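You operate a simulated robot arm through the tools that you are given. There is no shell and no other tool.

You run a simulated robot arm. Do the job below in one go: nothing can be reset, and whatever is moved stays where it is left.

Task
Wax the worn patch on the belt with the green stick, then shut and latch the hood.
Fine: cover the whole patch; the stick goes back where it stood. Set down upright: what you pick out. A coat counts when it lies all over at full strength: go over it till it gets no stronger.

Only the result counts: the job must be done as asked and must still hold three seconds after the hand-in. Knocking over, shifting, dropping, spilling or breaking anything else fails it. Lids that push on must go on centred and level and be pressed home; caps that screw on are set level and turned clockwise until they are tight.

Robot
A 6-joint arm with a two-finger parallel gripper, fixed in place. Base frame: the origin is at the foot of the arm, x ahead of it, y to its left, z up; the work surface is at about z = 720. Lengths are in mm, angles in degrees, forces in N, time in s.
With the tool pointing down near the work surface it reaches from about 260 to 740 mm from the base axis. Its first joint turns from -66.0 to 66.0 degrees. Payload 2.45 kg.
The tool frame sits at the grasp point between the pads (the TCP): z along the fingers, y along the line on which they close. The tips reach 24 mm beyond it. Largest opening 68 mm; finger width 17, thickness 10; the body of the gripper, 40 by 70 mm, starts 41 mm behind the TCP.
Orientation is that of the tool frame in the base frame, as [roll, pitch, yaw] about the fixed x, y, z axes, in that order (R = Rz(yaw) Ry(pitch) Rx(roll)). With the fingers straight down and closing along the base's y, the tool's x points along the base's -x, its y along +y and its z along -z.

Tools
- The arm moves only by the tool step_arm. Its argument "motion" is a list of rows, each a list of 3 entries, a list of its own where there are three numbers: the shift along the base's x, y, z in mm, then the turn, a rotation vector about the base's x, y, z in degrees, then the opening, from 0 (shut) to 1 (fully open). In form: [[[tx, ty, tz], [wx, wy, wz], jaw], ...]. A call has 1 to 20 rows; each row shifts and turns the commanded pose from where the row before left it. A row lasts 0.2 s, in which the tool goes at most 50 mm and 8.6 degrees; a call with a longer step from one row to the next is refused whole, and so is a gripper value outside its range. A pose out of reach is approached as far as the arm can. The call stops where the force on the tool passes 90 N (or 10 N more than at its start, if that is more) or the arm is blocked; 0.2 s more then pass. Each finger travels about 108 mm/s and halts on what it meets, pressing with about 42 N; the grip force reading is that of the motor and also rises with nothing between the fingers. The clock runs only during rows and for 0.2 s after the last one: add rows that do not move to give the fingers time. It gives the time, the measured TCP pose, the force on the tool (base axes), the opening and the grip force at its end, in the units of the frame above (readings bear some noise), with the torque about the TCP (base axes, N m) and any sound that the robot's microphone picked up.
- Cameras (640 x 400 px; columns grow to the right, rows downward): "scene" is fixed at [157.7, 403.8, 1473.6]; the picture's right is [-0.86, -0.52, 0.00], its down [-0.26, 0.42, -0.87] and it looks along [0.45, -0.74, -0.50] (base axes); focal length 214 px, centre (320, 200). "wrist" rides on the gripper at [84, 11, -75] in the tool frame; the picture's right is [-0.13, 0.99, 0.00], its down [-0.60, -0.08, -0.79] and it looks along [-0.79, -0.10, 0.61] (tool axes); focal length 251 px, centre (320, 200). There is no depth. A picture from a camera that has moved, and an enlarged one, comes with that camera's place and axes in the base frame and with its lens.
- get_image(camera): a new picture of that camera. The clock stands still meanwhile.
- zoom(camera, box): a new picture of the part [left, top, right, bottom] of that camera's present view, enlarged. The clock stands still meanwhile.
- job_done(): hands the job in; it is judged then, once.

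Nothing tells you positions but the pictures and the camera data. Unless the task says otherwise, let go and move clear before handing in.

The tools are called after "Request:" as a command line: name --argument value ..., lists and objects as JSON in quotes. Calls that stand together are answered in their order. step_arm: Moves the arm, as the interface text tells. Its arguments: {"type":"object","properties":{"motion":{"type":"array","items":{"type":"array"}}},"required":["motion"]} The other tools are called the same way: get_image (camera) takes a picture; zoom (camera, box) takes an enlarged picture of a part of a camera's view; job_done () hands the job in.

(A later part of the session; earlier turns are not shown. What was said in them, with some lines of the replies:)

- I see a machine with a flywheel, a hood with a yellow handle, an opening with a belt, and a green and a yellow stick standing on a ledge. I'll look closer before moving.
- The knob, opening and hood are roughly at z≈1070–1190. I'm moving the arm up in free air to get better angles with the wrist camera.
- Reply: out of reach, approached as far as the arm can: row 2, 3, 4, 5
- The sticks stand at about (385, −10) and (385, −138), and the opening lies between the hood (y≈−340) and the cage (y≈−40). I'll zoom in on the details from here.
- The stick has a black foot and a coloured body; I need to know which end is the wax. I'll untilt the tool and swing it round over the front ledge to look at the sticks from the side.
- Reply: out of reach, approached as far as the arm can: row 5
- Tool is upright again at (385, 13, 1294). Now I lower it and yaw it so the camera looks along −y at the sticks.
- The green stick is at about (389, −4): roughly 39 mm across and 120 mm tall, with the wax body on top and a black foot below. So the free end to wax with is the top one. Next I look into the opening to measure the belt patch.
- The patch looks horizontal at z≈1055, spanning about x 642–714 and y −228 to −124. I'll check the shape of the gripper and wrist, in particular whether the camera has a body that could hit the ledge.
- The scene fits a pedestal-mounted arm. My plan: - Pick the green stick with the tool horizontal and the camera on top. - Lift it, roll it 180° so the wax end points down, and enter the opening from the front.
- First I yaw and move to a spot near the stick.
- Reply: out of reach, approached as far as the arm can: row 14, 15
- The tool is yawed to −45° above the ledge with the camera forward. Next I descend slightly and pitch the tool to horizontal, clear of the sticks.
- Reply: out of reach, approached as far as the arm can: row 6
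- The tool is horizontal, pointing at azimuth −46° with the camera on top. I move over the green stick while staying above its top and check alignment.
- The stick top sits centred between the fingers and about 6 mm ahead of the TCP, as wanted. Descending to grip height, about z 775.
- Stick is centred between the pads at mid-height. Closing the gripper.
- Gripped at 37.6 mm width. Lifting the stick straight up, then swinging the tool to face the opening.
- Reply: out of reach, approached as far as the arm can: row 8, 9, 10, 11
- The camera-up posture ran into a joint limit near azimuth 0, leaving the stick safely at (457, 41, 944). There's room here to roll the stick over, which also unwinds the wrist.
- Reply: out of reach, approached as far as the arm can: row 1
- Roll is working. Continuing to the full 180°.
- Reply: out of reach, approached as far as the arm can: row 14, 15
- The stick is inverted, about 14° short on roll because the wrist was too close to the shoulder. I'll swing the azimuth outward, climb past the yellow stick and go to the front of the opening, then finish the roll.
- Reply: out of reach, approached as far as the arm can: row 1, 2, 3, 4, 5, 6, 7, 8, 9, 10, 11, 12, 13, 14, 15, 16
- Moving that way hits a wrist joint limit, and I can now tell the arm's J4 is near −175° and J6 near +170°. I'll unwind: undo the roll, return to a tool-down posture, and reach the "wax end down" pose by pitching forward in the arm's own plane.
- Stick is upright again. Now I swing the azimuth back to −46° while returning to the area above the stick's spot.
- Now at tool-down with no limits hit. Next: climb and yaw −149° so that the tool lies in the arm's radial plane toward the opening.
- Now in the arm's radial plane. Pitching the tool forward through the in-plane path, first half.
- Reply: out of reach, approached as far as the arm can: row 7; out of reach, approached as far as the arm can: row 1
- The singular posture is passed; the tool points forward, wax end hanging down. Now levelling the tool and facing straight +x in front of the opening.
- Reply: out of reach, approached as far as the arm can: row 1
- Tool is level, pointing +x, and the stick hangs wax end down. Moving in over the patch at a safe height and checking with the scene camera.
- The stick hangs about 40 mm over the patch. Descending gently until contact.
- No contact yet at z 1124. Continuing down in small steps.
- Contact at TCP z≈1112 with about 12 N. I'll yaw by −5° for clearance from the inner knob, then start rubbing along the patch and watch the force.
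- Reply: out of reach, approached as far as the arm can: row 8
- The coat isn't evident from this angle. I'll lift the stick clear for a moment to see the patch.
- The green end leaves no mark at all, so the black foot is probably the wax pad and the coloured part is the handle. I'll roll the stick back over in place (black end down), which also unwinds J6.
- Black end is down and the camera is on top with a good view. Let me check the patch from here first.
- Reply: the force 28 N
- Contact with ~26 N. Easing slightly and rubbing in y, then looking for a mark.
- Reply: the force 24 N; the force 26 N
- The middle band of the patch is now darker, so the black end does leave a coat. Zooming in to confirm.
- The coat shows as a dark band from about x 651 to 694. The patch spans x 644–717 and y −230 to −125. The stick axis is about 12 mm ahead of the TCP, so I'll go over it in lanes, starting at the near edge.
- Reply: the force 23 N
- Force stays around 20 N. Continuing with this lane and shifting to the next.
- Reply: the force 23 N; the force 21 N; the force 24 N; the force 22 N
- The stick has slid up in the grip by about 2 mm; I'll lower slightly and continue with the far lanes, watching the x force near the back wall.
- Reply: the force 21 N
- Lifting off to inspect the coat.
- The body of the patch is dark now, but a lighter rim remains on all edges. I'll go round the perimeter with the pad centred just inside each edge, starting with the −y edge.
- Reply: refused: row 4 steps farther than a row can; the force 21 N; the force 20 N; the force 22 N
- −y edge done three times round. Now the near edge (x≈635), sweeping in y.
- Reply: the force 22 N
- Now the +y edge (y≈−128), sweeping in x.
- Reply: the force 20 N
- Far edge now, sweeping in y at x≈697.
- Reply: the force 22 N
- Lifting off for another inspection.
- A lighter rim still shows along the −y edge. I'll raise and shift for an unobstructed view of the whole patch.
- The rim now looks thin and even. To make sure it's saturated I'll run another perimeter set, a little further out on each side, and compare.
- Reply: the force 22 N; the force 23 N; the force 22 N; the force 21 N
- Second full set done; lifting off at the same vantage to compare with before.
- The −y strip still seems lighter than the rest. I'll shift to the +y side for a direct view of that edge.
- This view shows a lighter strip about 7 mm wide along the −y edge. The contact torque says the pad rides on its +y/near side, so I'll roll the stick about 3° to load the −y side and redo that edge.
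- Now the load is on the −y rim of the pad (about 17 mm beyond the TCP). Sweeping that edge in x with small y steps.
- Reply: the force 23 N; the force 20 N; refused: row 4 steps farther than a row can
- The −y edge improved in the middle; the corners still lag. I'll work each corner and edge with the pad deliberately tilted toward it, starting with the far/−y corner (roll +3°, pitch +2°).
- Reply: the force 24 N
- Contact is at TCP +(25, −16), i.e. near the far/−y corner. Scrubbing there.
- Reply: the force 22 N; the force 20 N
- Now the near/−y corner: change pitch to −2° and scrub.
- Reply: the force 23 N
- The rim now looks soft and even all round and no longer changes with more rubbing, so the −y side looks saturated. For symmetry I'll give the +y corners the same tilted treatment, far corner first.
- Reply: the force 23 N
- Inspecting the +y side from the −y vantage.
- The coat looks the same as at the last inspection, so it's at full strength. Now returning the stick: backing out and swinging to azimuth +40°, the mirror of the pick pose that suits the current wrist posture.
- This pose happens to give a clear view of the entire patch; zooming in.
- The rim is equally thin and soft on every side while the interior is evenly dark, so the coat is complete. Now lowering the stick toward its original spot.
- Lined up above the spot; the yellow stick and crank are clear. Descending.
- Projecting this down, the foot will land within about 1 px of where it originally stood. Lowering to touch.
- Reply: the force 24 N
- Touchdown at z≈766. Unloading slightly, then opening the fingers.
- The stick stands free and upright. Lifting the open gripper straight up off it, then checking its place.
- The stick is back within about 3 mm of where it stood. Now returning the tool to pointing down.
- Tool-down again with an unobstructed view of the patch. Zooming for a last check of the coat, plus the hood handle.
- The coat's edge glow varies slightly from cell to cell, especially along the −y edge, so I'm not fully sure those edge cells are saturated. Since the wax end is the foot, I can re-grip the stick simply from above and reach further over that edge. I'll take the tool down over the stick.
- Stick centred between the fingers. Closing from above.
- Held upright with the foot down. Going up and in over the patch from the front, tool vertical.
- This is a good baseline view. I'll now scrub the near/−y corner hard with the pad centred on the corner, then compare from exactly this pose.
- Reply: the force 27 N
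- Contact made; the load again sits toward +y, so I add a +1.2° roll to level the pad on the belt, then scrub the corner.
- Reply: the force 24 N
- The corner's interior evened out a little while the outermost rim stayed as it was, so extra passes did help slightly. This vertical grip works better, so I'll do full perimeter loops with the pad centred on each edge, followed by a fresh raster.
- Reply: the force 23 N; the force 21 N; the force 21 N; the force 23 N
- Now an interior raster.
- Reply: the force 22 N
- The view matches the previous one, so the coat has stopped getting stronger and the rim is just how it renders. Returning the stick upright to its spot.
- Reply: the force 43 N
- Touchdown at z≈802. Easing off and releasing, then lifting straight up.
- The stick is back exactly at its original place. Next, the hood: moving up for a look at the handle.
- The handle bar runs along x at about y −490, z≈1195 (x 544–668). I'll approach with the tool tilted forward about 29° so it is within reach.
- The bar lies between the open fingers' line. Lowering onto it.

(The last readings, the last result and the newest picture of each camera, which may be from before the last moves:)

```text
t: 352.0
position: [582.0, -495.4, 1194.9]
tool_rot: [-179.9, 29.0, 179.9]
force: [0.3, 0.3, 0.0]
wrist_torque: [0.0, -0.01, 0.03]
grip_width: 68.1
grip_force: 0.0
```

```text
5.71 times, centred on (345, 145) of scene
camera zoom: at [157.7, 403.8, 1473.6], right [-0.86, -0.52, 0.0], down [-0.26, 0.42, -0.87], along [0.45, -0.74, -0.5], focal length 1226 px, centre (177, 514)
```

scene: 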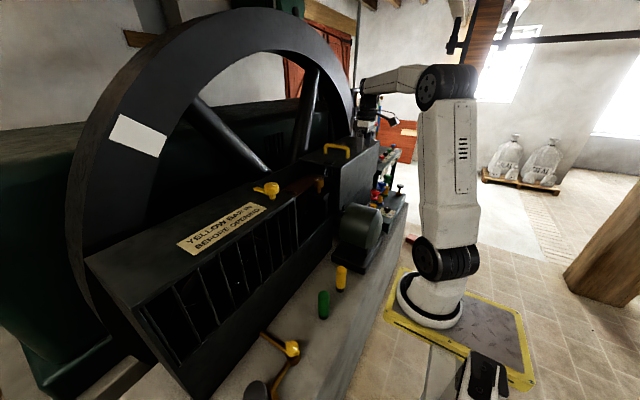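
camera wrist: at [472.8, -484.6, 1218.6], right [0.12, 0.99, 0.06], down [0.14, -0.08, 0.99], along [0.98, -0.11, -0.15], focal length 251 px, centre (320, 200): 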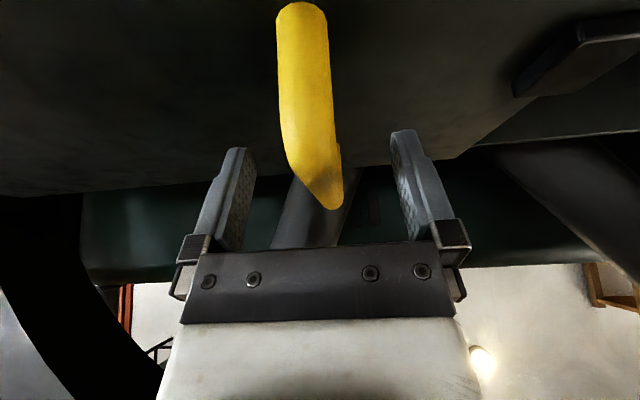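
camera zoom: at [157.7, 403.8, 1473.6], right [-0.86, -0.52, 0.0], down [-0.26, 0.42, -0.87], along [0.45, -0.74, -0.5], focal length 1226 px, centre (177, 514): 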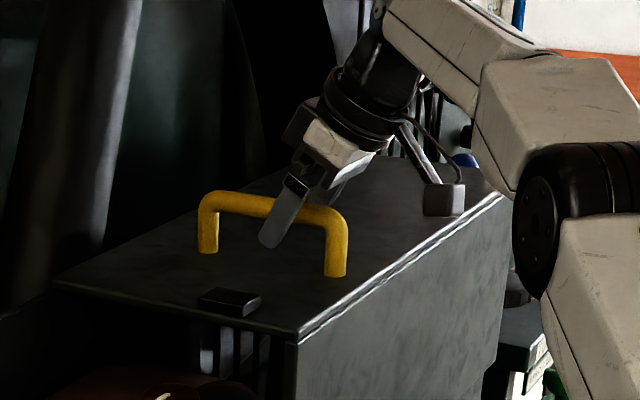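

Request:
step_arm --motion '[[[0, 0, -5], [0, 0, 0], 1], [[0, 0, 0], [0, 0, 0], 0.5], [[0, 0, 0], [0, 0, 0], 0.2], [[0, 0, 0], [0, 0, 0], 0.1], [[0, 0, 0], [0, 0, 0], 0.1]]'

Request:
get_image --camera "wrist"

```text
t: 353.2
position: [581.4, -495.9, 1190.3]
tool_rot: [-179.9, 29.0, 179.8]
force: [0.5, -0.1, -1.0]
wrist_torque: [-0.01, -0.04, 0.17]
grip_width: 17.7
grip_force: 36.2
```

```text
taken
camera wrist: at [472.6, -485.1, 1214.0], right [0.12, 0.99, 0.06], down [0.14, -0.08, 0.99], along [0.98, -0.11, -0.15], focal length 251 px, centre (320, 200)
```

wrist: 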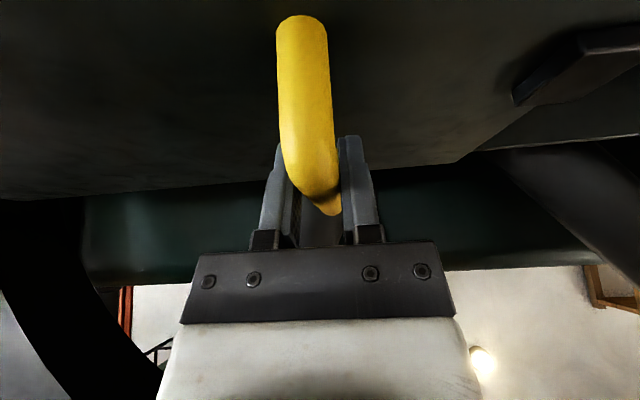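

The bar is gripped. Sliding gently in +y to see whether the hood moves that way.

Request:
step_arm --motion '[[[0, 4, 0], [0, 0, 0], 0.1], [[0, 6, 0], [0, 0, 0], 0.1], [[0, 6, 0], [0, 0, 0], 0.1], [[0, 0, 0], [0, 0, 0], 0.1]]'

Request:
zoom --camera "scene" --box '[240, 110, 390, 210]'

```text
t: 354.2
position: [581.1, -480.3, 1189.2]
tool_rot: [-180.0, 28.9, 179.9]
force: [-1.9, -0.8, 3.6]
wrist_torque: [0.04, 0.3, 0.07]
grip_width: 17.7
grip_force: 36.2
```

```text
4.00 times, centred on (315, 160) of scene
camera zoom: at [157.6, 403.8, 1473.6], right [-0.86, -0.52, 0.0], down [-0.26, 0.42, -0.87], along [0.45, -0.74, -0.5], focal length 858 px, centre (340, 360)
```

zoom: 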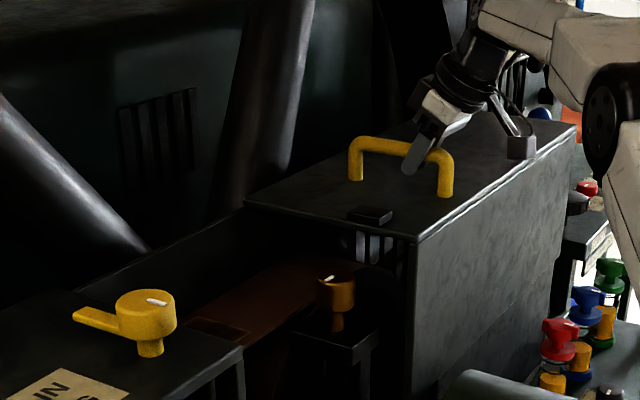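

The hood slides freely with me. Continuing.

Request:
step_arm --motion '[[[0, 10, 0], [0, 0, 0], 0.1], [[0, 12, 0], [0, 0, 0], 0.1], [[0, 12, 0], [0, 0, 0], 0.1], [[0, 12, 0], [0, 0, 0], 0.1], [[0, 12, 0], [0, 0, 0], 0.1], [[0, 12, 0], [0, 0, 0], 0.1], [[0, 12, 0], [0, 0, 0], 0.1], [[0, 12, 0], [0, 0, 0], 0.1], [[0, 12, 0], [0, 0, 0], 0.1], [[0, 12, 0], [0, 0, 0], 0.1], [[0, 0, 0], [0, 0, 0], 0.1]]'

Request:
zoom --camera "scene" --box '[240, 110, 390, 210]'

```text
t: 356.6
position: [583.2, -362.6, 1189.1]
tool_rot: [-179.9, 28.8, 179.8]
force: [-9.4, -1.2, 2.9]
wrist_torque: [0.08, -0.56, 0.06]
grip_width: 17.7
grip_force: 35.9
```

```text
4.00 times, centred on (315, 160) of scene
camera zoom: at [157.3, 403.8, 1473.7], right [-0.86, -0.52, 0.0], down [-0.26, 0.42, -0.87], along [0.45, -0.74, -0.5], focal length 858 px, centre (340, 360)
```

zoom: 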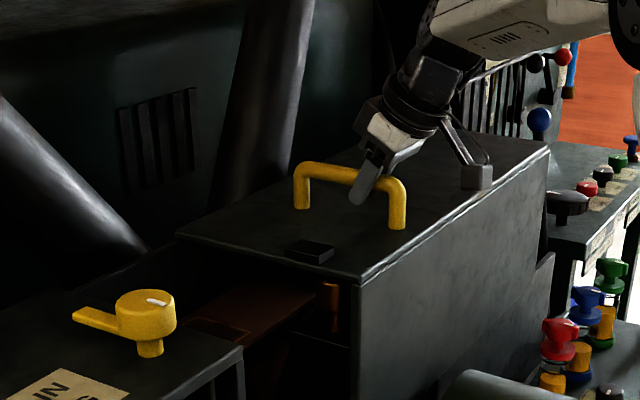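

Request:
step_arm --motion '[[[-1, 12, 0], [0, 0, 0], 0.1], [[0, 12, 0], [0, 0, 0], 0.1], [[0, 12, 0], [0, 0, 0], 0.1], [[0, 12, 0], [0, 0, 0], 0.1], [[0, 12, 0], [0, 0, 0], 0.1], [[0, 12, 0], [0, 0, 0], 0.1], [[0, 12, 0], [0, 0, 0], 0.1], [[0, 12, 0], [0, 0, 0], 0.1], [[0, 12, 0], [0, 0, 0], 0.1], [[0, 12, 0], [0, 0, 0], 0.1], [[0, 0, 0], [0, 0, 0], 0.1]]'

Request:
zoom --camera "scene" --box '[240, 110, 390, 210]'

```text
t: 359.0
position: [581.2, -243.0, 1189.7]
tool_rot: [-179.9, 29.0, 179.8]
force: [31.1, -0.8, -1.5]
wrist_torque: [0.0, 0.3, 0.14]
grip_width: 17.8
grip_force: 36.5
```

```text
4.00 times, centred on (315, 160) of scene
camera zoom: at [158.8, 403.8, 1473.5], right [-0.86, -0.52, 0.0], down [-0.26, 0.42, -0.87], along [0.45, -0.74, -0.5], focal length 858 px, centre (340, 360)
```

zoom: 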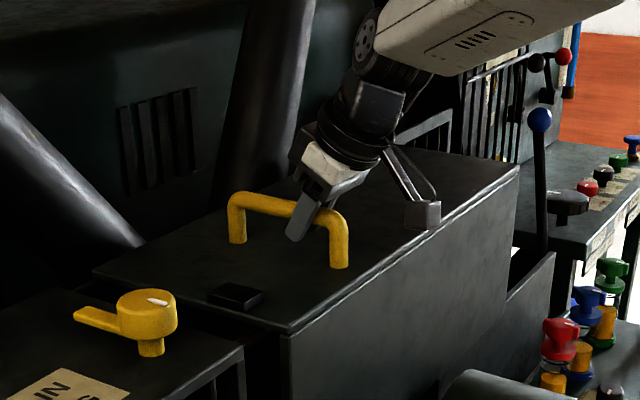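

Nearly closed. Relieving the side load and going on in smaller steps.

Request:
step_arm --motion '[[[1.5, 6, 0], [0, 0, 0], 0.1], [[0, 6, 0], [0, 0, 0], 0.1], [[0, 6, 0], [0, 0, 0], 0.1], [[0, 6, 0], [0, 0, 0], 0.1], [[0, 0, 0], [0, 0, 0], 0.1]]'

Request:
zoom --camera "scene" --box '[240, 130, 340, 210]'

```text
t: 360.2
position: [581.3, -218.9, 1189.2]
tool_rot: [-179.9, 29.0, 179.8]
force: [-17.7, -2.0, 15.0]
wrist_torque: [-0.01, 0.25, 0.09]
grip_width: 17.8
grip_force: 36.3
```

```text
5.00 times, centred on (290, 170) of scene
camera zoom: at [156.8, 403.8, 1473.7], right [-0.86, -0.52, 0.0], down [-0.26, 0.42, -0.87], along [0.45, -0.74, -0.5], focal length 1072 px, centre (470, 350)
```

zoom: 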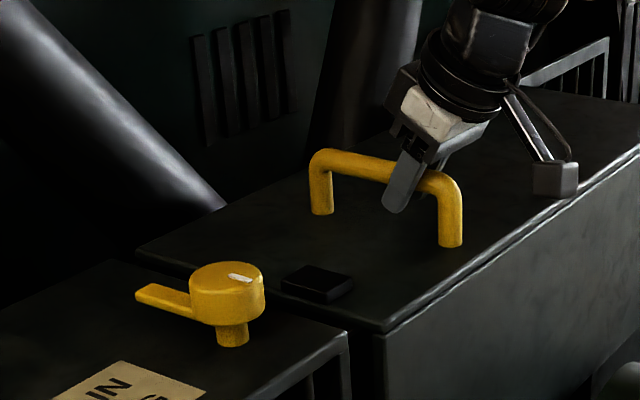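

Request:
step_arm --motion '[[[-0.7, 5, 0], [0, 0, 0], 0.1], [[0, 5, 0], [0, 0, 0], 0.1], [[0, 5, 0], [0, 0, 0], 0.1], [[0, 0, 0], [0, 0, 0], 0.1]]'

Request:
step_arm --motion '[[[0, 3, 0], [0, 0, 0], 0.1], [[0, 3, 0], [0, 0, 0], 0.1], [[0, 0, 0], [0, 0, 0], 0.1]]'

Request:
zoom --camera "scene" --box '[240, 130, 340, 210]'

```text
t: 361.2
position: [580.5, -203.0, 1190.2]
tool_rot: [180.0, 28.9, 180.0]
force: [-20.5, 3.0, 12.2]
wrist_torque: [-0.02, 0.18, 0.14]
grip_width: 17.7
grip_force: 36.7
```

```text
t: 362.0
position: [581.5, -199.6, 1190.0]
tool_rot: [-179.8, 29.0, 179.8]
force: [-29.0, -14.8, 12.1]
wrist_torque: [-0.03, 0.14, 0.18]
grip_width: 17.8
grip_force: 35.8
```

```text
5.00 times, centred on (290, 170) of scene
camera zoom: at [156.5, 403.3, 1473.9], right [-0.86, -0.52, 0.0], down [-0.26, 0.42, -0.87], along [0.45, -0.74, -0.5], focal length 1072 px, centre (470, 350)
```

zoom: 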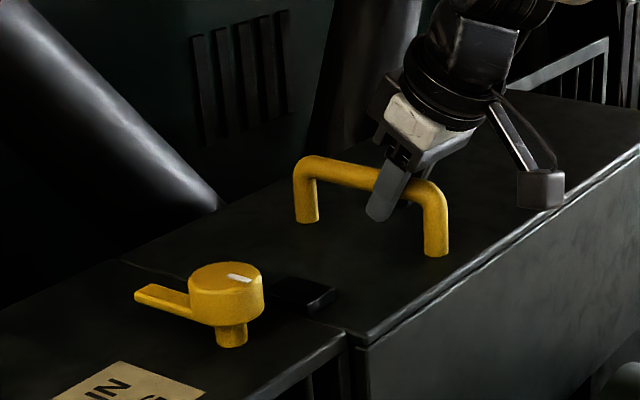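

The hood has met the cage (resistance in y). Pressing it slightly further to be sure it's home.

Request:
step_arm --motion '[[[-1, 3, 0], [0, 0, 0], 0.1], [[0, 2, 0], [0, 0, 0], 0.1], [[0, 0, 0], [0, 0, 0], 0.1]]'

Request:
zoom --camera "scene" --box '[250, 150, 330, 210]'

```text
t: 362.8
position: [581.7, -199.5, 1189.3]
tool_rot: [-179.5, 29.3, 179.6]
force: [8.5, -50.6, 3.4]
wrist_torque: [-0.01, 0.59, 0.49]
grip_width: 17.8
grip_force: 36.3
```

```text
6.67 times, centred on (290, 180) of scene
camera zoom: at [158.0, 401.9, 1474.1], right [-0.86, -0.52, 0.0], down [-0.26, 0.43, -0.87], along [0.45, -0.74, -0.5], focal length 1430 px, centre (520, 333)
```

zoom: 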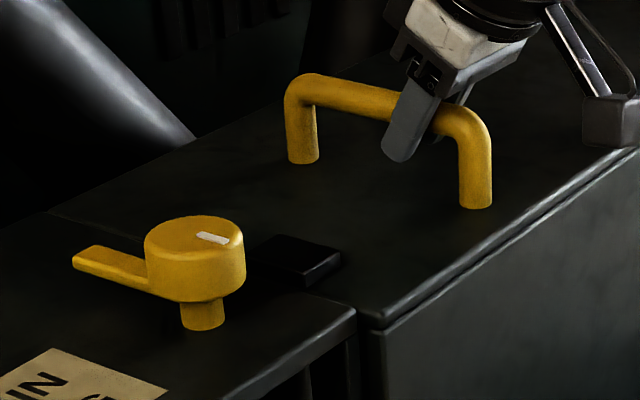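

The hood is home at 50 N with no further movement. Relaxing, releasing the bar and lifting clear.

Request:
step_arm --motion '[[[0, -5, 0], [0, 0, 0], 0.1], [[0, 0, 0], [0, 0, 0], 0.1], [[0, 0, 0], [0, 0, 0], 0.4], [[0, 0, 0], [0, 0, 0], 0.7], [[0, 0, 0], [0, 0, 0], 0.7], [[-10, 0, 18], [0, 0, 0], 0.7], [[-15, 0, 26], [0, 0, 0], 1], [[-15, 10, 26], [0, 0, 0], 1], [[-10, 10, 20], [0, 0, 0], 1], [[0, 0, 0], [0, 0, 0], 1]]'

Request:
get_image --camera "wrist"

Request:
zoom --camera "scene" --box '[250, 150, 330, 210]'

```text
t: 365.0
position: [531.4, -177.3, 1279.4]
tool_rot: [-180.0, 28.9, 179.9]
force: [0.5, 0.5, -0.4]
wrist_torque: [0.0, 0.0, -0.01]
grip_width: 67.8
grip_force: 0.0
```

```text
taken
camera wrist: at [421.8, -166.4, 1303.0], right [0.12, 0.99, 0.06], down [0.15, -0.08, 0.99], along [0.98, -0.11, -0.15], focal length 251 px, centre (320, 200)
```

wrist: 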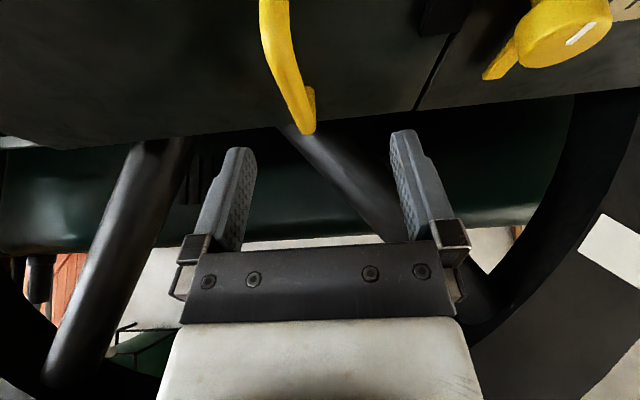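

```text
6.67 times, centred on (290, 180) of scene
camera zoom: at [157.7, 403.8, 1473.6], right [-0.86, -0.52, 0.0], down [-0.26, 0.42, -0.87], along [0.45, -0.74, -0.5], focal length 1430 px, centre (520, 333)
```

zoom: 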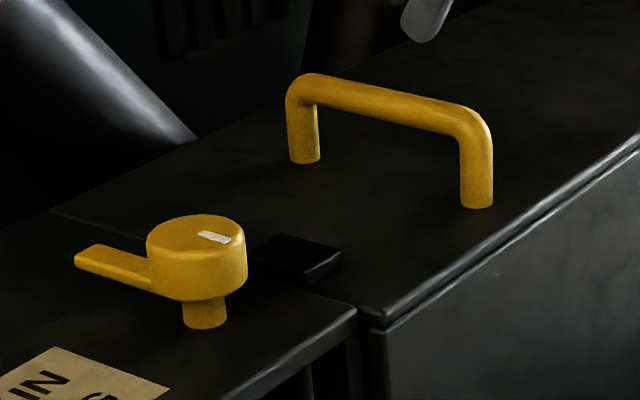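

Hood is shut with a thin seam. Now the latch knob: levelling the tool and looking at it from in front.

Request:
step_arm --motion '[[[-15, 35, 5], [0, 8, 0], 1], [[-15, 40, 5], [0, 8, 0], 1], [[-15, 40, 5], [0, 8, 0], 1], [[-10, 38, 5], [0, 5, 0], 1], [[0, 0, 0], [0, 0, 0], 1]]'

Request:
get_image --camera "wrist"

Request:
zoom --camera "wrist" --box '[220, 80, 420, 240]'

```text
t: 366.2
position: [476.3, -23.9, 1299.3]
tool_rot: [-179.7, -0.1, 179.8]
force: [0.4, 0.2, 0.2]
wrist_torque: [-0.01, -0.02, 0.03]
grip_width: 67.8
grip_force: 0.2
```

```text
taken
camera wrist: at [392.7, -13.6, 1373.9], right [0.13, 0.99, 0.0], down [0.61, -0.08, 0.79], along [0.78, -0.11, -0.61], focal length 251 px, centre (320, 200)
```

wrist: 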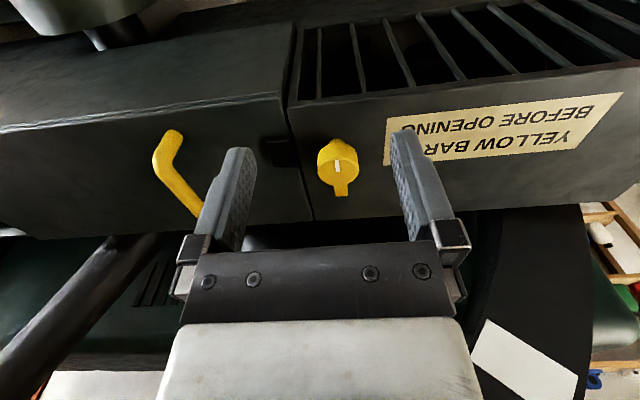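

```text
2.50 times, centred on (320, 160) of wrist
camera zoom: at [392.7, -13.6, 1373.9], right [0.13, 0.99, 0.0], down [0.61, -0.08, 0.79], along [0.78, -0.11, -0.61], focal length 629 px, centre (320, 300)
```

zoom: 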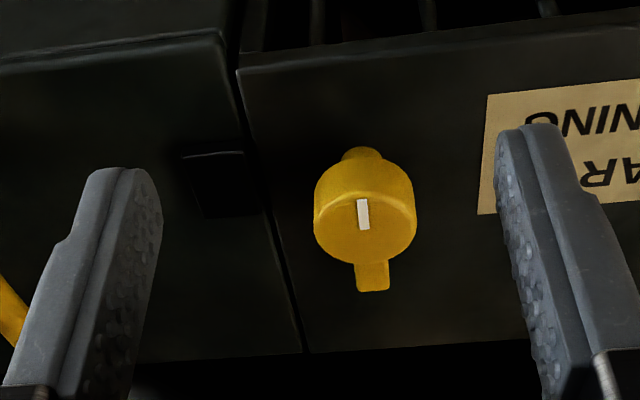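

The knob's axis is at about (578, −19), top z≈1195, about 41 mm wide, with the tab pointing +x. The keeper block sits at about (573, −84). I'll go above the knob and check alignment.

Request:
step_arm --motion '[[[35, 2, -10], [0, 0, 0], 1], [[35, 2, -10], [0, 0, 0], 1], [[31, 1, -15], [0, 0, 0], 1], [[0, 0, -15], [0, 0, 0], 1], [[0, 0, 0], [0, 0, 0], 1]]'

Request:
get_image --camera "wrist"

Request:
zoom --camera "scene" --box '[230, 140, 330, 210]'

```text
t: 367.4
position: [577.9, -19.0, 1251.0]
tool_rot: [-179.9, -0.1, 180.0]
force: [0.2, -0.7, 0.0]
wrist_torque: [0.04, -0.01, 0.0]
grip_width: 68.2
grip_force: 0.1
```

```text
taken
camera wrist: at [495.3, -9.1, 1324.9], right [0.13, 0.99, 0.0], down [0.6, -0.08, 0.79], along [0.79, -0.11, -0.61], focal length 251 px, centre (320, 200)
```

wrist: 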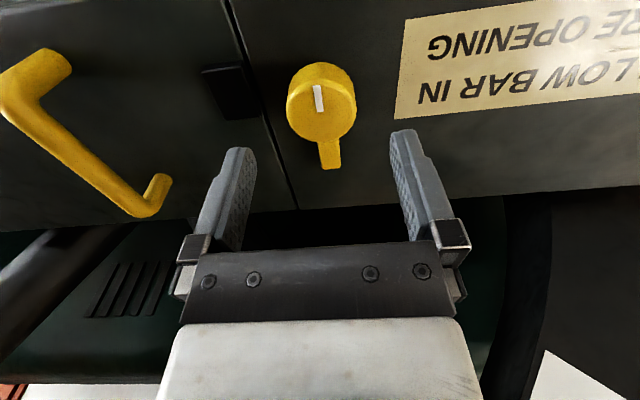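

```text
5.71 times, centred on (280, 175) of scene
camera zoom: at [157.7, 403.8, 1473.6], right [-0.86, -0.52, 0.0], down [-0.26, 0.42, -0.87], along [0.45, -0.74, -0.5], focal length 1226 px, centre (549, 343)
```

zoom: 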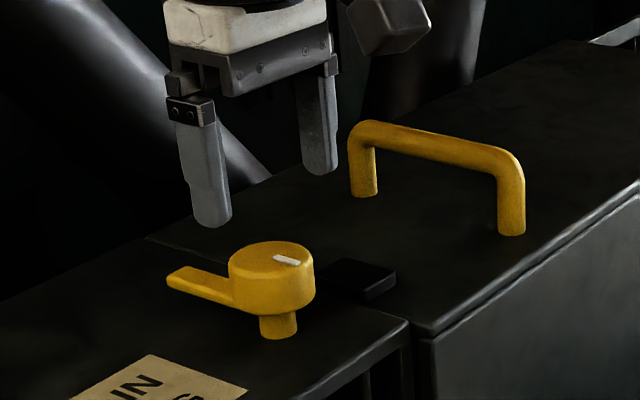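

Alignment good: the knob centre is at about (576, −18). Descending around it and gripping.

Request:
step_arm --motion '[[[-2, 1, -25], [0, 0, 0], 1], [[0, 0, -20], [0, 0, 0], 1], [[0, 0, -14], [0, 0, 0], 1], [[0, 0, 0], [0, 0, 0], 1]]'

Request:
get_image --camera "wrist"

Request:
zoom --camera "scene" --box '[230, 140, 330, 210]'

```text
t: 368.4
position: [575.4, -19.6, 1190.6]
tool_rot: [-179.9, -0.1, 179.9]
force: [-0.8, -0.4, 0.9]
wrist_torque: [-0.01, 0.02, 0.01]
grip_width: 68.1
grip_force: 0.1
```

```text
taken
camera wrist: at [491.9, -8.6, 1264.4], right [0.13, 0.99, 0.0], down [0.6, -0.08, 0.79], along [0.79, -0.11, -0.61], focal length 251 px, centre (320, 200)
```

wrist: 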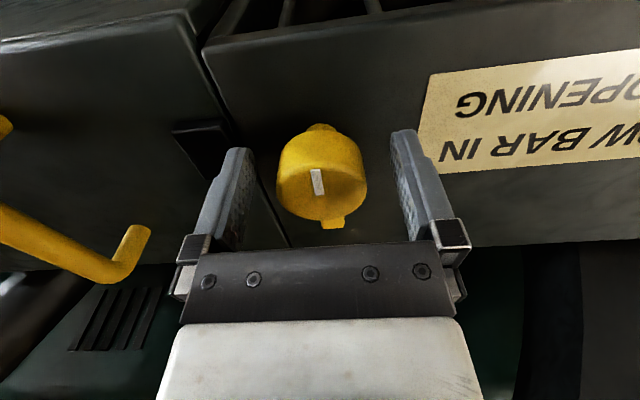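

```text
5.71 times, centred on (280, 175) of scene
camera zoom: at [157.7, 403.8, 1473.6], right [-0.86, -0.52, 0.0], down [-0.26, 0.42, -0.87], along [0.45, -0.74, -0.5], focal length 1226 px, centre (549, 343)
```

zoom: 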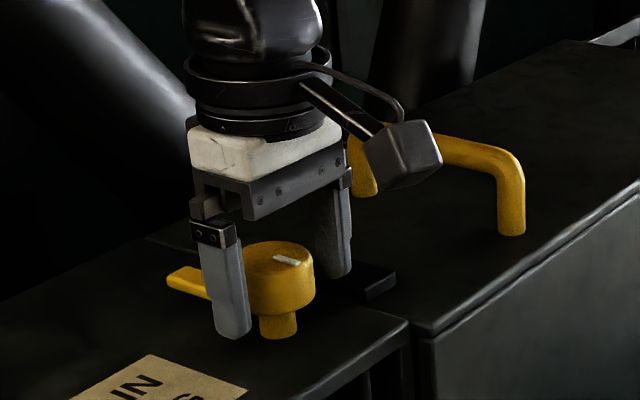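

Request:
step_arm --motion '[[[0, 0, 0], [0, 0, 0], 0.7], [[0, 0, 0], [0, 0, 0], 0.5], [[0, 0, 0], [0, 0, 0], 0.4], [[0, 0, 0], [0, 0, 0], 0.4]]'

Request:
get_image --camera "wrist"

```text
t: 369.4
position: [574.4, -19.1, 1191.8]
tool_rot: [-179.8, 0.0, 180.0]
force: [-0.7, -5.7, -2.8]
wrist_torque: [-0.21, -0.18, -0.04]
grip_width: 43.4
grip_force: 45.6
```

```text
taken
camera wrist: at [491.9, -9.1, 1264.5], right [0.13, 0.99, 0.0], down [0.6, -0.08, 0.79], along [0.79, -0.11, -0.61], focal length 251 px, centre (320, 200)
```

wrist: 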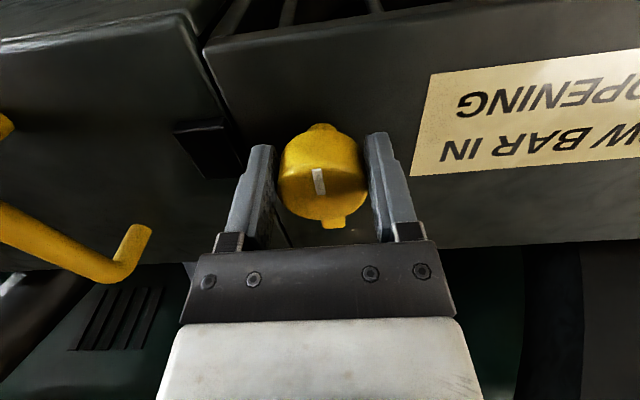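

Knob gripped (43 mm). Turning clockwise seen from above, so the tab swings from +x toward the keeper at −y.

Request:
step_arm --motion '[[[0, -1, 0], [0, 0, -5], 0.4], [[0, 0, 0], [0, 0, -7], 0.4], [[0, 0, 0], [0, 0, -7], 0.4], [[0, 0, 0], [0, 0, 0], 0.4]]'

Request:
zoom --camera "scene" --box '[230, 140, 330, 210]'

Request:
get_image --camera "wrist"

```text
t: 370.4
position: [575.8, -16.7, 1190.1]
tool_rot: [179.9, 0.0, 160.8]
force: [10.9, 18.0, 0.3]
wrist_torque: [0.59, 0.11, 0.16]
grip_width: 43.1
grip_force: 45.2
```

```text
5.71 times, centred on (280, 175) of scene
camera zoom: at [158.1, 404.5, 1473.4], right [-0.86, -0.52, 0.0], down [-0.26, 0.42, -0.87], along [0.45, -0.74, -0.5], focal length 1226 px, centre (549, 343)
```

zoom: 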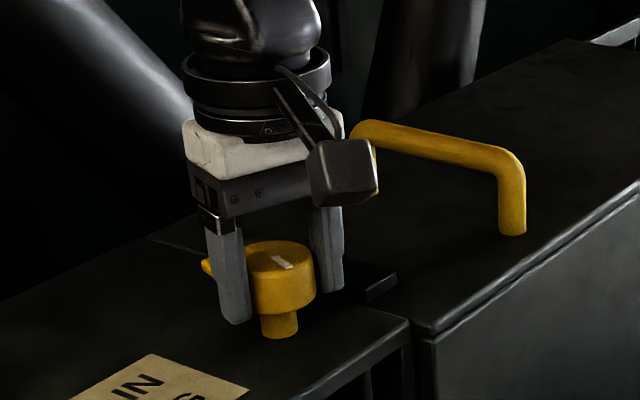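

```text
taken
camera wrist: at [500.4, 20.3, 1264.5], right [0.45, 0.89, 0.0], down [0.54, -0.27, 0.79], along [0.71, -0.35, -0.61], focal length 251 px, centre (320, 200)
```

wrist: 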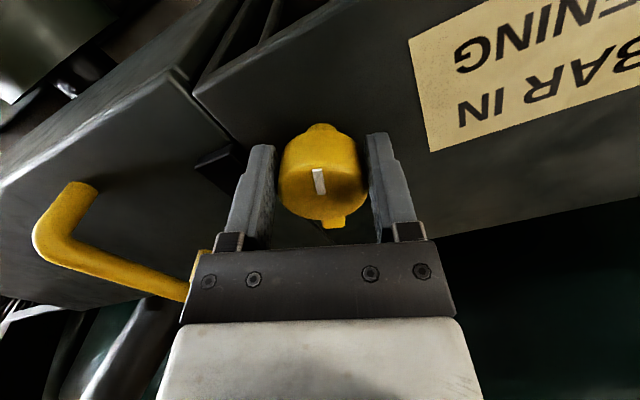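

Knob turns with the gripper. Recentring a little on its axis and continuing to 90°.

Request:
step_arm --motion '[[[1, 2, 0], [0, 0, -7], 0.4], [[0, 0, 0], [0, 0, -7], 0.4], [[0, 0, 0], [0, 0, -7], 0.4], [[0, 0, 0], [0, 0, 0], 0.4]]'

Request:
step_arm --motion '[[[0, 0, 0], [0, 0, -7], 0.4], [[0, 0, 0], [0, 0, -7], 0.4], [[0, 0, 0], [0, 0, -7], 0.4], [[0, 0, 0], [0, 0, 0], 0.4]]'

Request:
zoom --camera "scene" --box '[230, 140, 330, 210]'

Request:
get_image --camera "wrist"

```text
t: 371.4
position: [578.0, -14.5, 1191.0]
tool_rot: [179.8, -0.1, 139.9]
force: [16.6, 28.2, -1.4]
wrist_torque: [-0.1, -0.63, 0.3]
grip_width: 42.9
grip_force: 44.8
```

```text
t: 372.4
position: [579.7, -11.8, 1190.9]
tool_rot: [179.4, -0.1, 119.1]
force: [39.4, 36.9, -7.6]
wrist_torque: [0.48, -0.39, 0.5]
grip_width: 43.2
grip_force: 45.4
```

```text
5.71 times, centred on (280, 175) of scene
camera zoom: at [159.3, 405.1, 1473.0], right [-0.86, -0.52, 0.0], down [-0.26, 0.42, -0.87], along [0.45, -0.74, -0.5], focal length 1226 px, centre (549, 343)
```

zoom: 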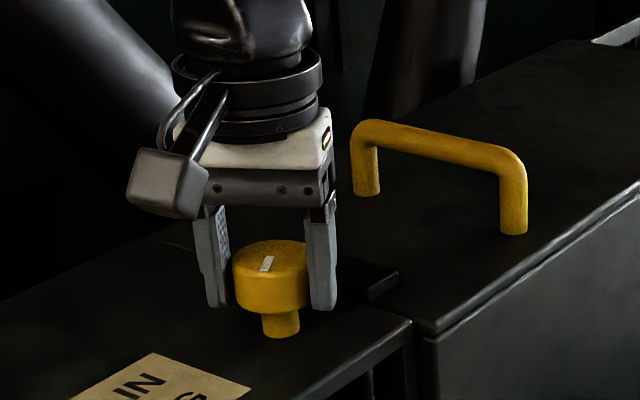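

```text
taken
camera wrist: at [548.6, 65.9, 1264.8], right [0.93, 0.37, 0.01], down [0.22, -0.57, 0.79], along [0.3, -0.73, -0.61], focal length 251 px, centre (320, 200)
```

wrist: 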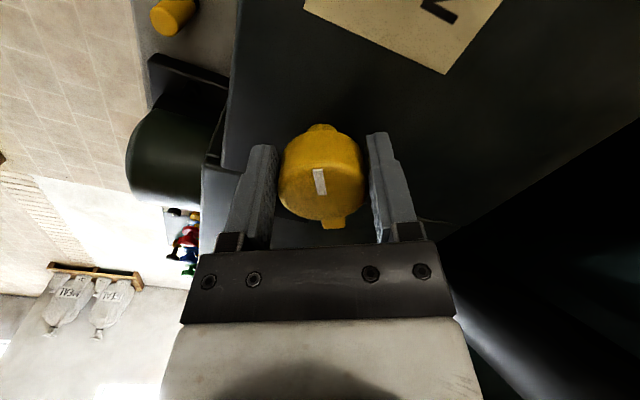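

The knob's true axis is about 8.5 mm ahead of the TCP, which explains the growing side load. I'll shift the command to follow its arc and finish the quarter turn.

Request:
step_arm --motion '[[[1.5, 3.2, 0], [0, 0, 0], 0.4], [[1.5, 3.2, 0], [0, 0, 0], 0.4], [[0, 0, 0], [0, 0, 0], 0.4]]'

Request:
step_arm --motion '[[[1, 0.4, 0], [0, 0, -7], 0.4], [[1, 0.3, 0], [0, 0, -7], 0.4], [[1, 0.2, 0], [0, 0, -7], 0.4], [[0, 0, 0], [0, 0, 0], 0.4]]'

Request:
zoom --camera "scene" --box '[230, 140, 330, 210]'

Request:
get_image --camera "wrist"

```text
t: 373.2
position: [580.0, -10.9, 1190.5]
tool_rot: [-180.0, 0.0, 118.8]
force: [14.8, 7.7, 4.8]
wrist_torque: [1.17, -0.29, 0.12]
grip_width: 43.3
grip_force: 44.6
```

```text
t: 374.2
position: [582.7, -10.8, 1190.8]
tool_rot: [179.8, 0.1, 97.9]
force: [21.9, 4.8, 6.1]
wrist_torque: [-0.31, -0.36, 0.18]
grip_width: 43.6
grip_force: 44.9
```

```text
5.71 times, centred on (280, 175) of scene
camera zoom: at [158.4, 404.0, 1473.5], right [-0.86, -0.52, 0.0], down [-0.26, 0.42, -0.87], along [0.45, -0.74, -0.5], focal length 1226 px, centre (549, 343)
```

zoom: 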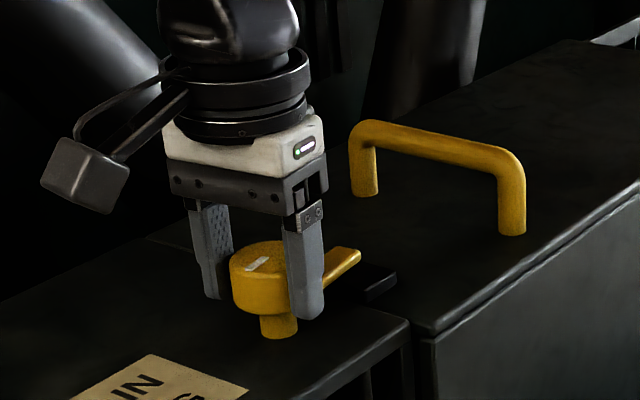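

```text
taken
camera wrist: at [583.1, 73.9, 1264.5], right [1.0, 0.01, 0.0], down [0.0, -0.61, 0.79], along [0.01, -0.79, -0.61], focal length 251 px, centre (320, 200)
```

wrist: 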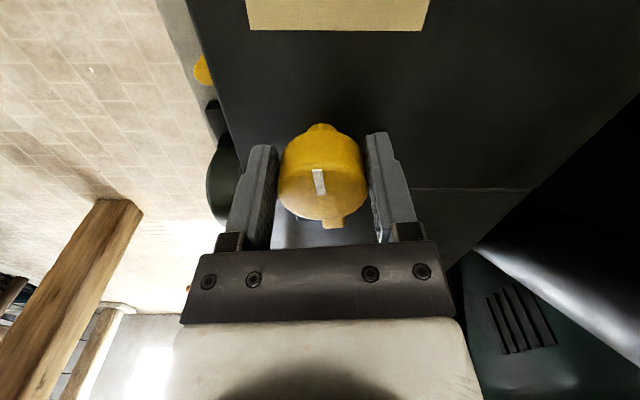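

The tab is almost over the keeper (82° turned). Completing to 90° and watching for a stop.

Request:
step_arm --motion '[[[0.6, 0, 0], [0, 0, -4], 0.4], [[0.6, 0, 0], [0, 0, -4], 0.4], [[0, 0, 0], [0, 0, 0], 0.4]]'

Request:
step_arm --motion '[[[0.3, 0, 0], [0, 0, -3], 0.4], [[0, 0, 0], [0, 0, 0], 0.4]]'

Request:
zoom --camera "scene" --box '[240, 150, 320, 205]'

```text
t: 375.0
position: [584.8, -9.7, 1189.7]
tool_rot: [179.8, 0.0, 89.8]
force: [22.7, 1.2, 4.5]
wrist_torque: [-1.09, -0.5, 0.19]
grip_width: 43.3
grip_force: 44.8
```

```text
t: 375.6
position: [585.3, -9.2, 1190.5]
tool_rot: [179.6, -0.1, 87.0]
force: [26.4, 5.1, 2.7]
wrist_torque: [-0.12, -0.56, 0.8]
grip_width: 42.7
grip_force: 45.2
```

```text
7.27 times, centred on (280, 178) of scene
camera zoom: at [158.6, 404.0, 1473.5], right [-0.86, -0.52, 0.0], down [-0.26, 0.42, -0.87], along [0.45, -0.74, -0.5], focal length 1560 px, centre (611, 364)
```

zoom: 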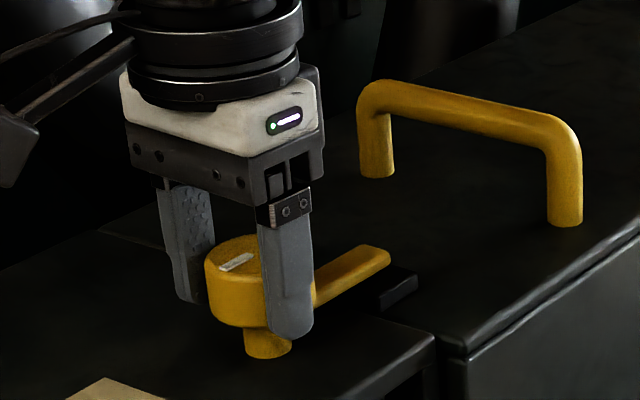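

Torque rises past 90°, which looks like a stop. One more small push to be sure.

Request:
step_arm --motion '[[[0, 0, 0], [0, 0, -3], 0.4], [[0, 0, 0], [0, 0, 0], 0.4]]'

Request:
get_image --camera "wrist"

```text
t: 376.2
position: [586.4, -8.2, 1189.4]
tool_rot: [179.7, -0.2, 84.0]
force: [31.6, 12.3, 0.0]
wrist_torque: [0.88, -0.51, 1.07]
grip_width: 43.0
grip_force: 45.3
```

```text
taken
camera wrist: at [605.6, 73.2, 1264.9], right [0.97, -0.23, 0.01], down [-0.15, -0.59, 0.79], along [-0.18, -0.77, -0.61], focal length 251 px, centre (320, 200)
```

wrist: 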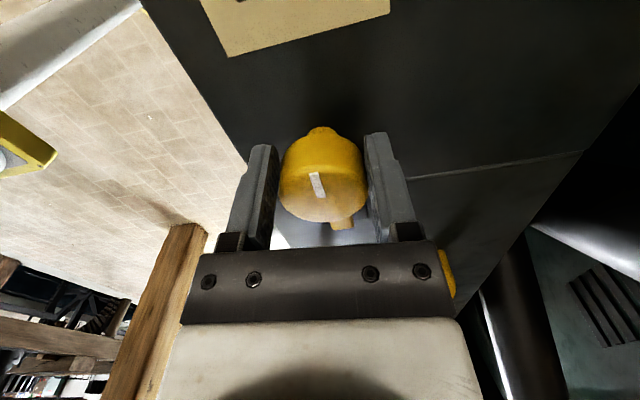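

The knob no longer follows the gripper: it's at its hard stop, with the tab over the keeper. Unloading, opening and lifting away.

Request:
step_arm --motion '[[[3, 1, 0], [0, 0, 0], 0.4], [[0, 0, 0], [0, 0, 0], 0.4], [[0, 0, 0], [0, 0, 0], 0.75], [[0, 0, 0], [0, 0, 0], 1], [[0, 0, 0], [0, 0, 0], 1], [[0, 0, 20], [0, 0, 0], 1], [[0, 0, 30], [0, 0, 0], 1], [[0, 0, 30], [0, 0, 0], 1], [[0, 0, 30], [0, 0, 0], 1], [[0, 0, 0], [0, 0, 0], 1]]'

Request:
zoom --camera "scene" --box '[240, 150, 320, 205]'

Request:
get_image --camera "wrist"

```text
t: 378.4
position: [586.5, -8.2, 1300.4]
tool_rot: [-179.8, 0.0, 83.8]
force: [-0.2, -0.3, -0.1]
wrist_torque: [-0.01, -0.02, 0.01]
grip_width: 67.9
grip_force: 0.2
```

```text
7.27 times, centred on (280, 178) of scene
camera zoom: at [157.7, 403.8, 1473.6], right [-0.86, -0.52, 0.0], down [-0.26, 0.42, -0.87], along [0.45, -0.74, -0.5], focal length 1560 px, centre (611, 364)
```

zoom: 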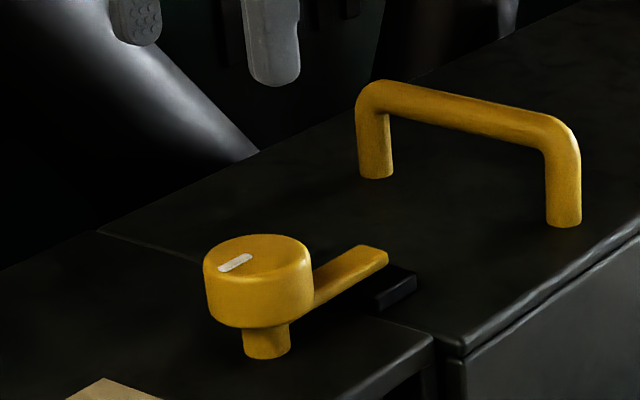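

```text
taken
camera wrist: at [607.1, 73.4, 1375.0], right [0.97, -0.23, 0.0], down [-0.14, -0.59, 0.79], along [-0.19, -0.77, -0.61], focal length 251 px, centre (320, 200)
```

wrist: 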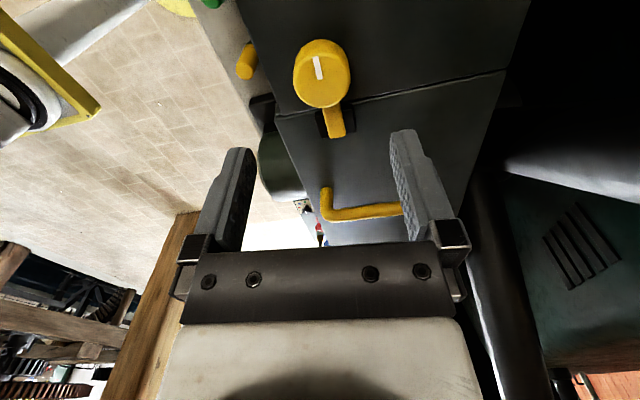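

Request:
zoom --camera "wrist" --box '[260, 20, 420, 150]'

Request:
get_image --camera "scene"

```text
3.08 times, centred on (340, 85) of wrist
camera zoom: at [607.1, 73.4, 1375.0], right [0.97, -0.23, 0.0], down [-0.14, -0.59, 0.79], along [-0.19, -0.77, -0.61], focal length 774 px, centre (258, 554)
```

zoom: 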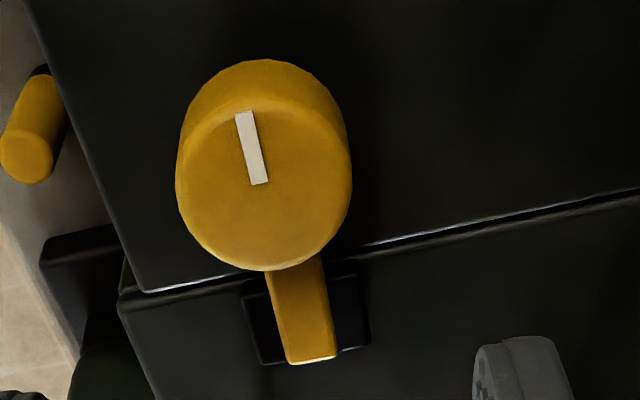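

```text
taken
```

scene: 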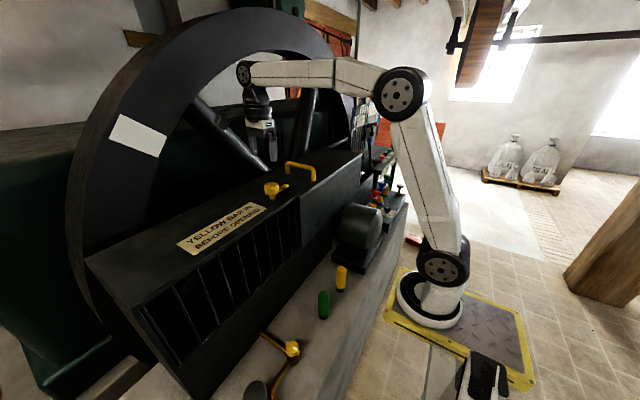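

The tab lies squarely over the keeper, the hood is shut, and both sticks stand in place. Moving the arm clear, then one last check.

Request:
step_arm --motion '[[[-30, 5, 10], [0, 0, 0], 1], [[-40, 5, 10], [0, 0, 0], 1], [[-40, 5, 5], [0, 0, 0], 1], [[0, 0, 0], [0, 0, 0], 1], [[0, 0, 0], [0, 0, 0], 1]]'

Request:
get_image --camera "scene"

Request:
zoom --camera "scene" --box '[310, 260, 360, 325]'

```text
t: 379.6
position: [477.6, 6.8, 1324.5]
tool_rot: [-179.9, -0.1, 83.9]
force: [0.1, 0.1, 0.8]
wrist_torque: [0.0, 0.02, -0.02]
grip_width: 67.8
grip_force: 0.0
```

```text
taken
```

scene: 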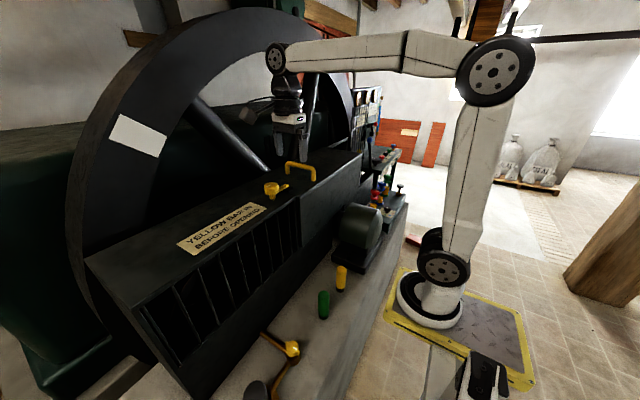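

```text
6.15 times, centred on (335, 292) of scene
camera zoom: at [157.7, 403.8, 1473.6], right [-0.86, -0.52, 0.0], down [-0.26, 0.42, -0.87], along [0.45, -0.74, -0.5], focal length 1320 px, centre (228, -369)
```

zoom: 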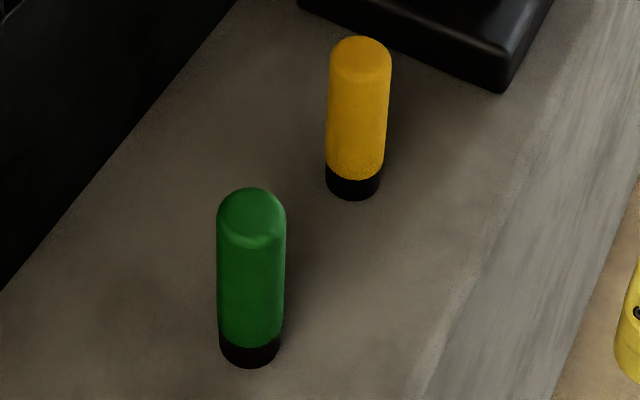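

The patch is coated, the green stick stands upright where it was, and the hood is shut with the latch tab over the keeper. The arm is clear, so I'm handing in.

Request:
job_done

```text
The job is handed in.
```

I waxed the worn patch with the green stick, put the stick back, shut the hood and latched it, then handed the job in.

- **Wax:** The wax end turned out to be the stick's black foot; the green end left no mark. I went over the whole patch until further passes changed nothing I could see. A thin, lighter rim still shows along the patch edges. Heavy extra scrubbing didn't change it, so I took it as how the coat is drawn, but I can't be certain it counts as full strength.
- **Stick:** It stands upright in its original spot, matching the starting picture to within a pixel or so. The yellow stick next to it was not touched.
- **Hood:** It slid shut until it met the cage and did not move further under about 50 N.
- **Latch:** I turned the yellow knob clockwise to its hard stop at about 90°, and the tab now lies squarely over the keeper block.
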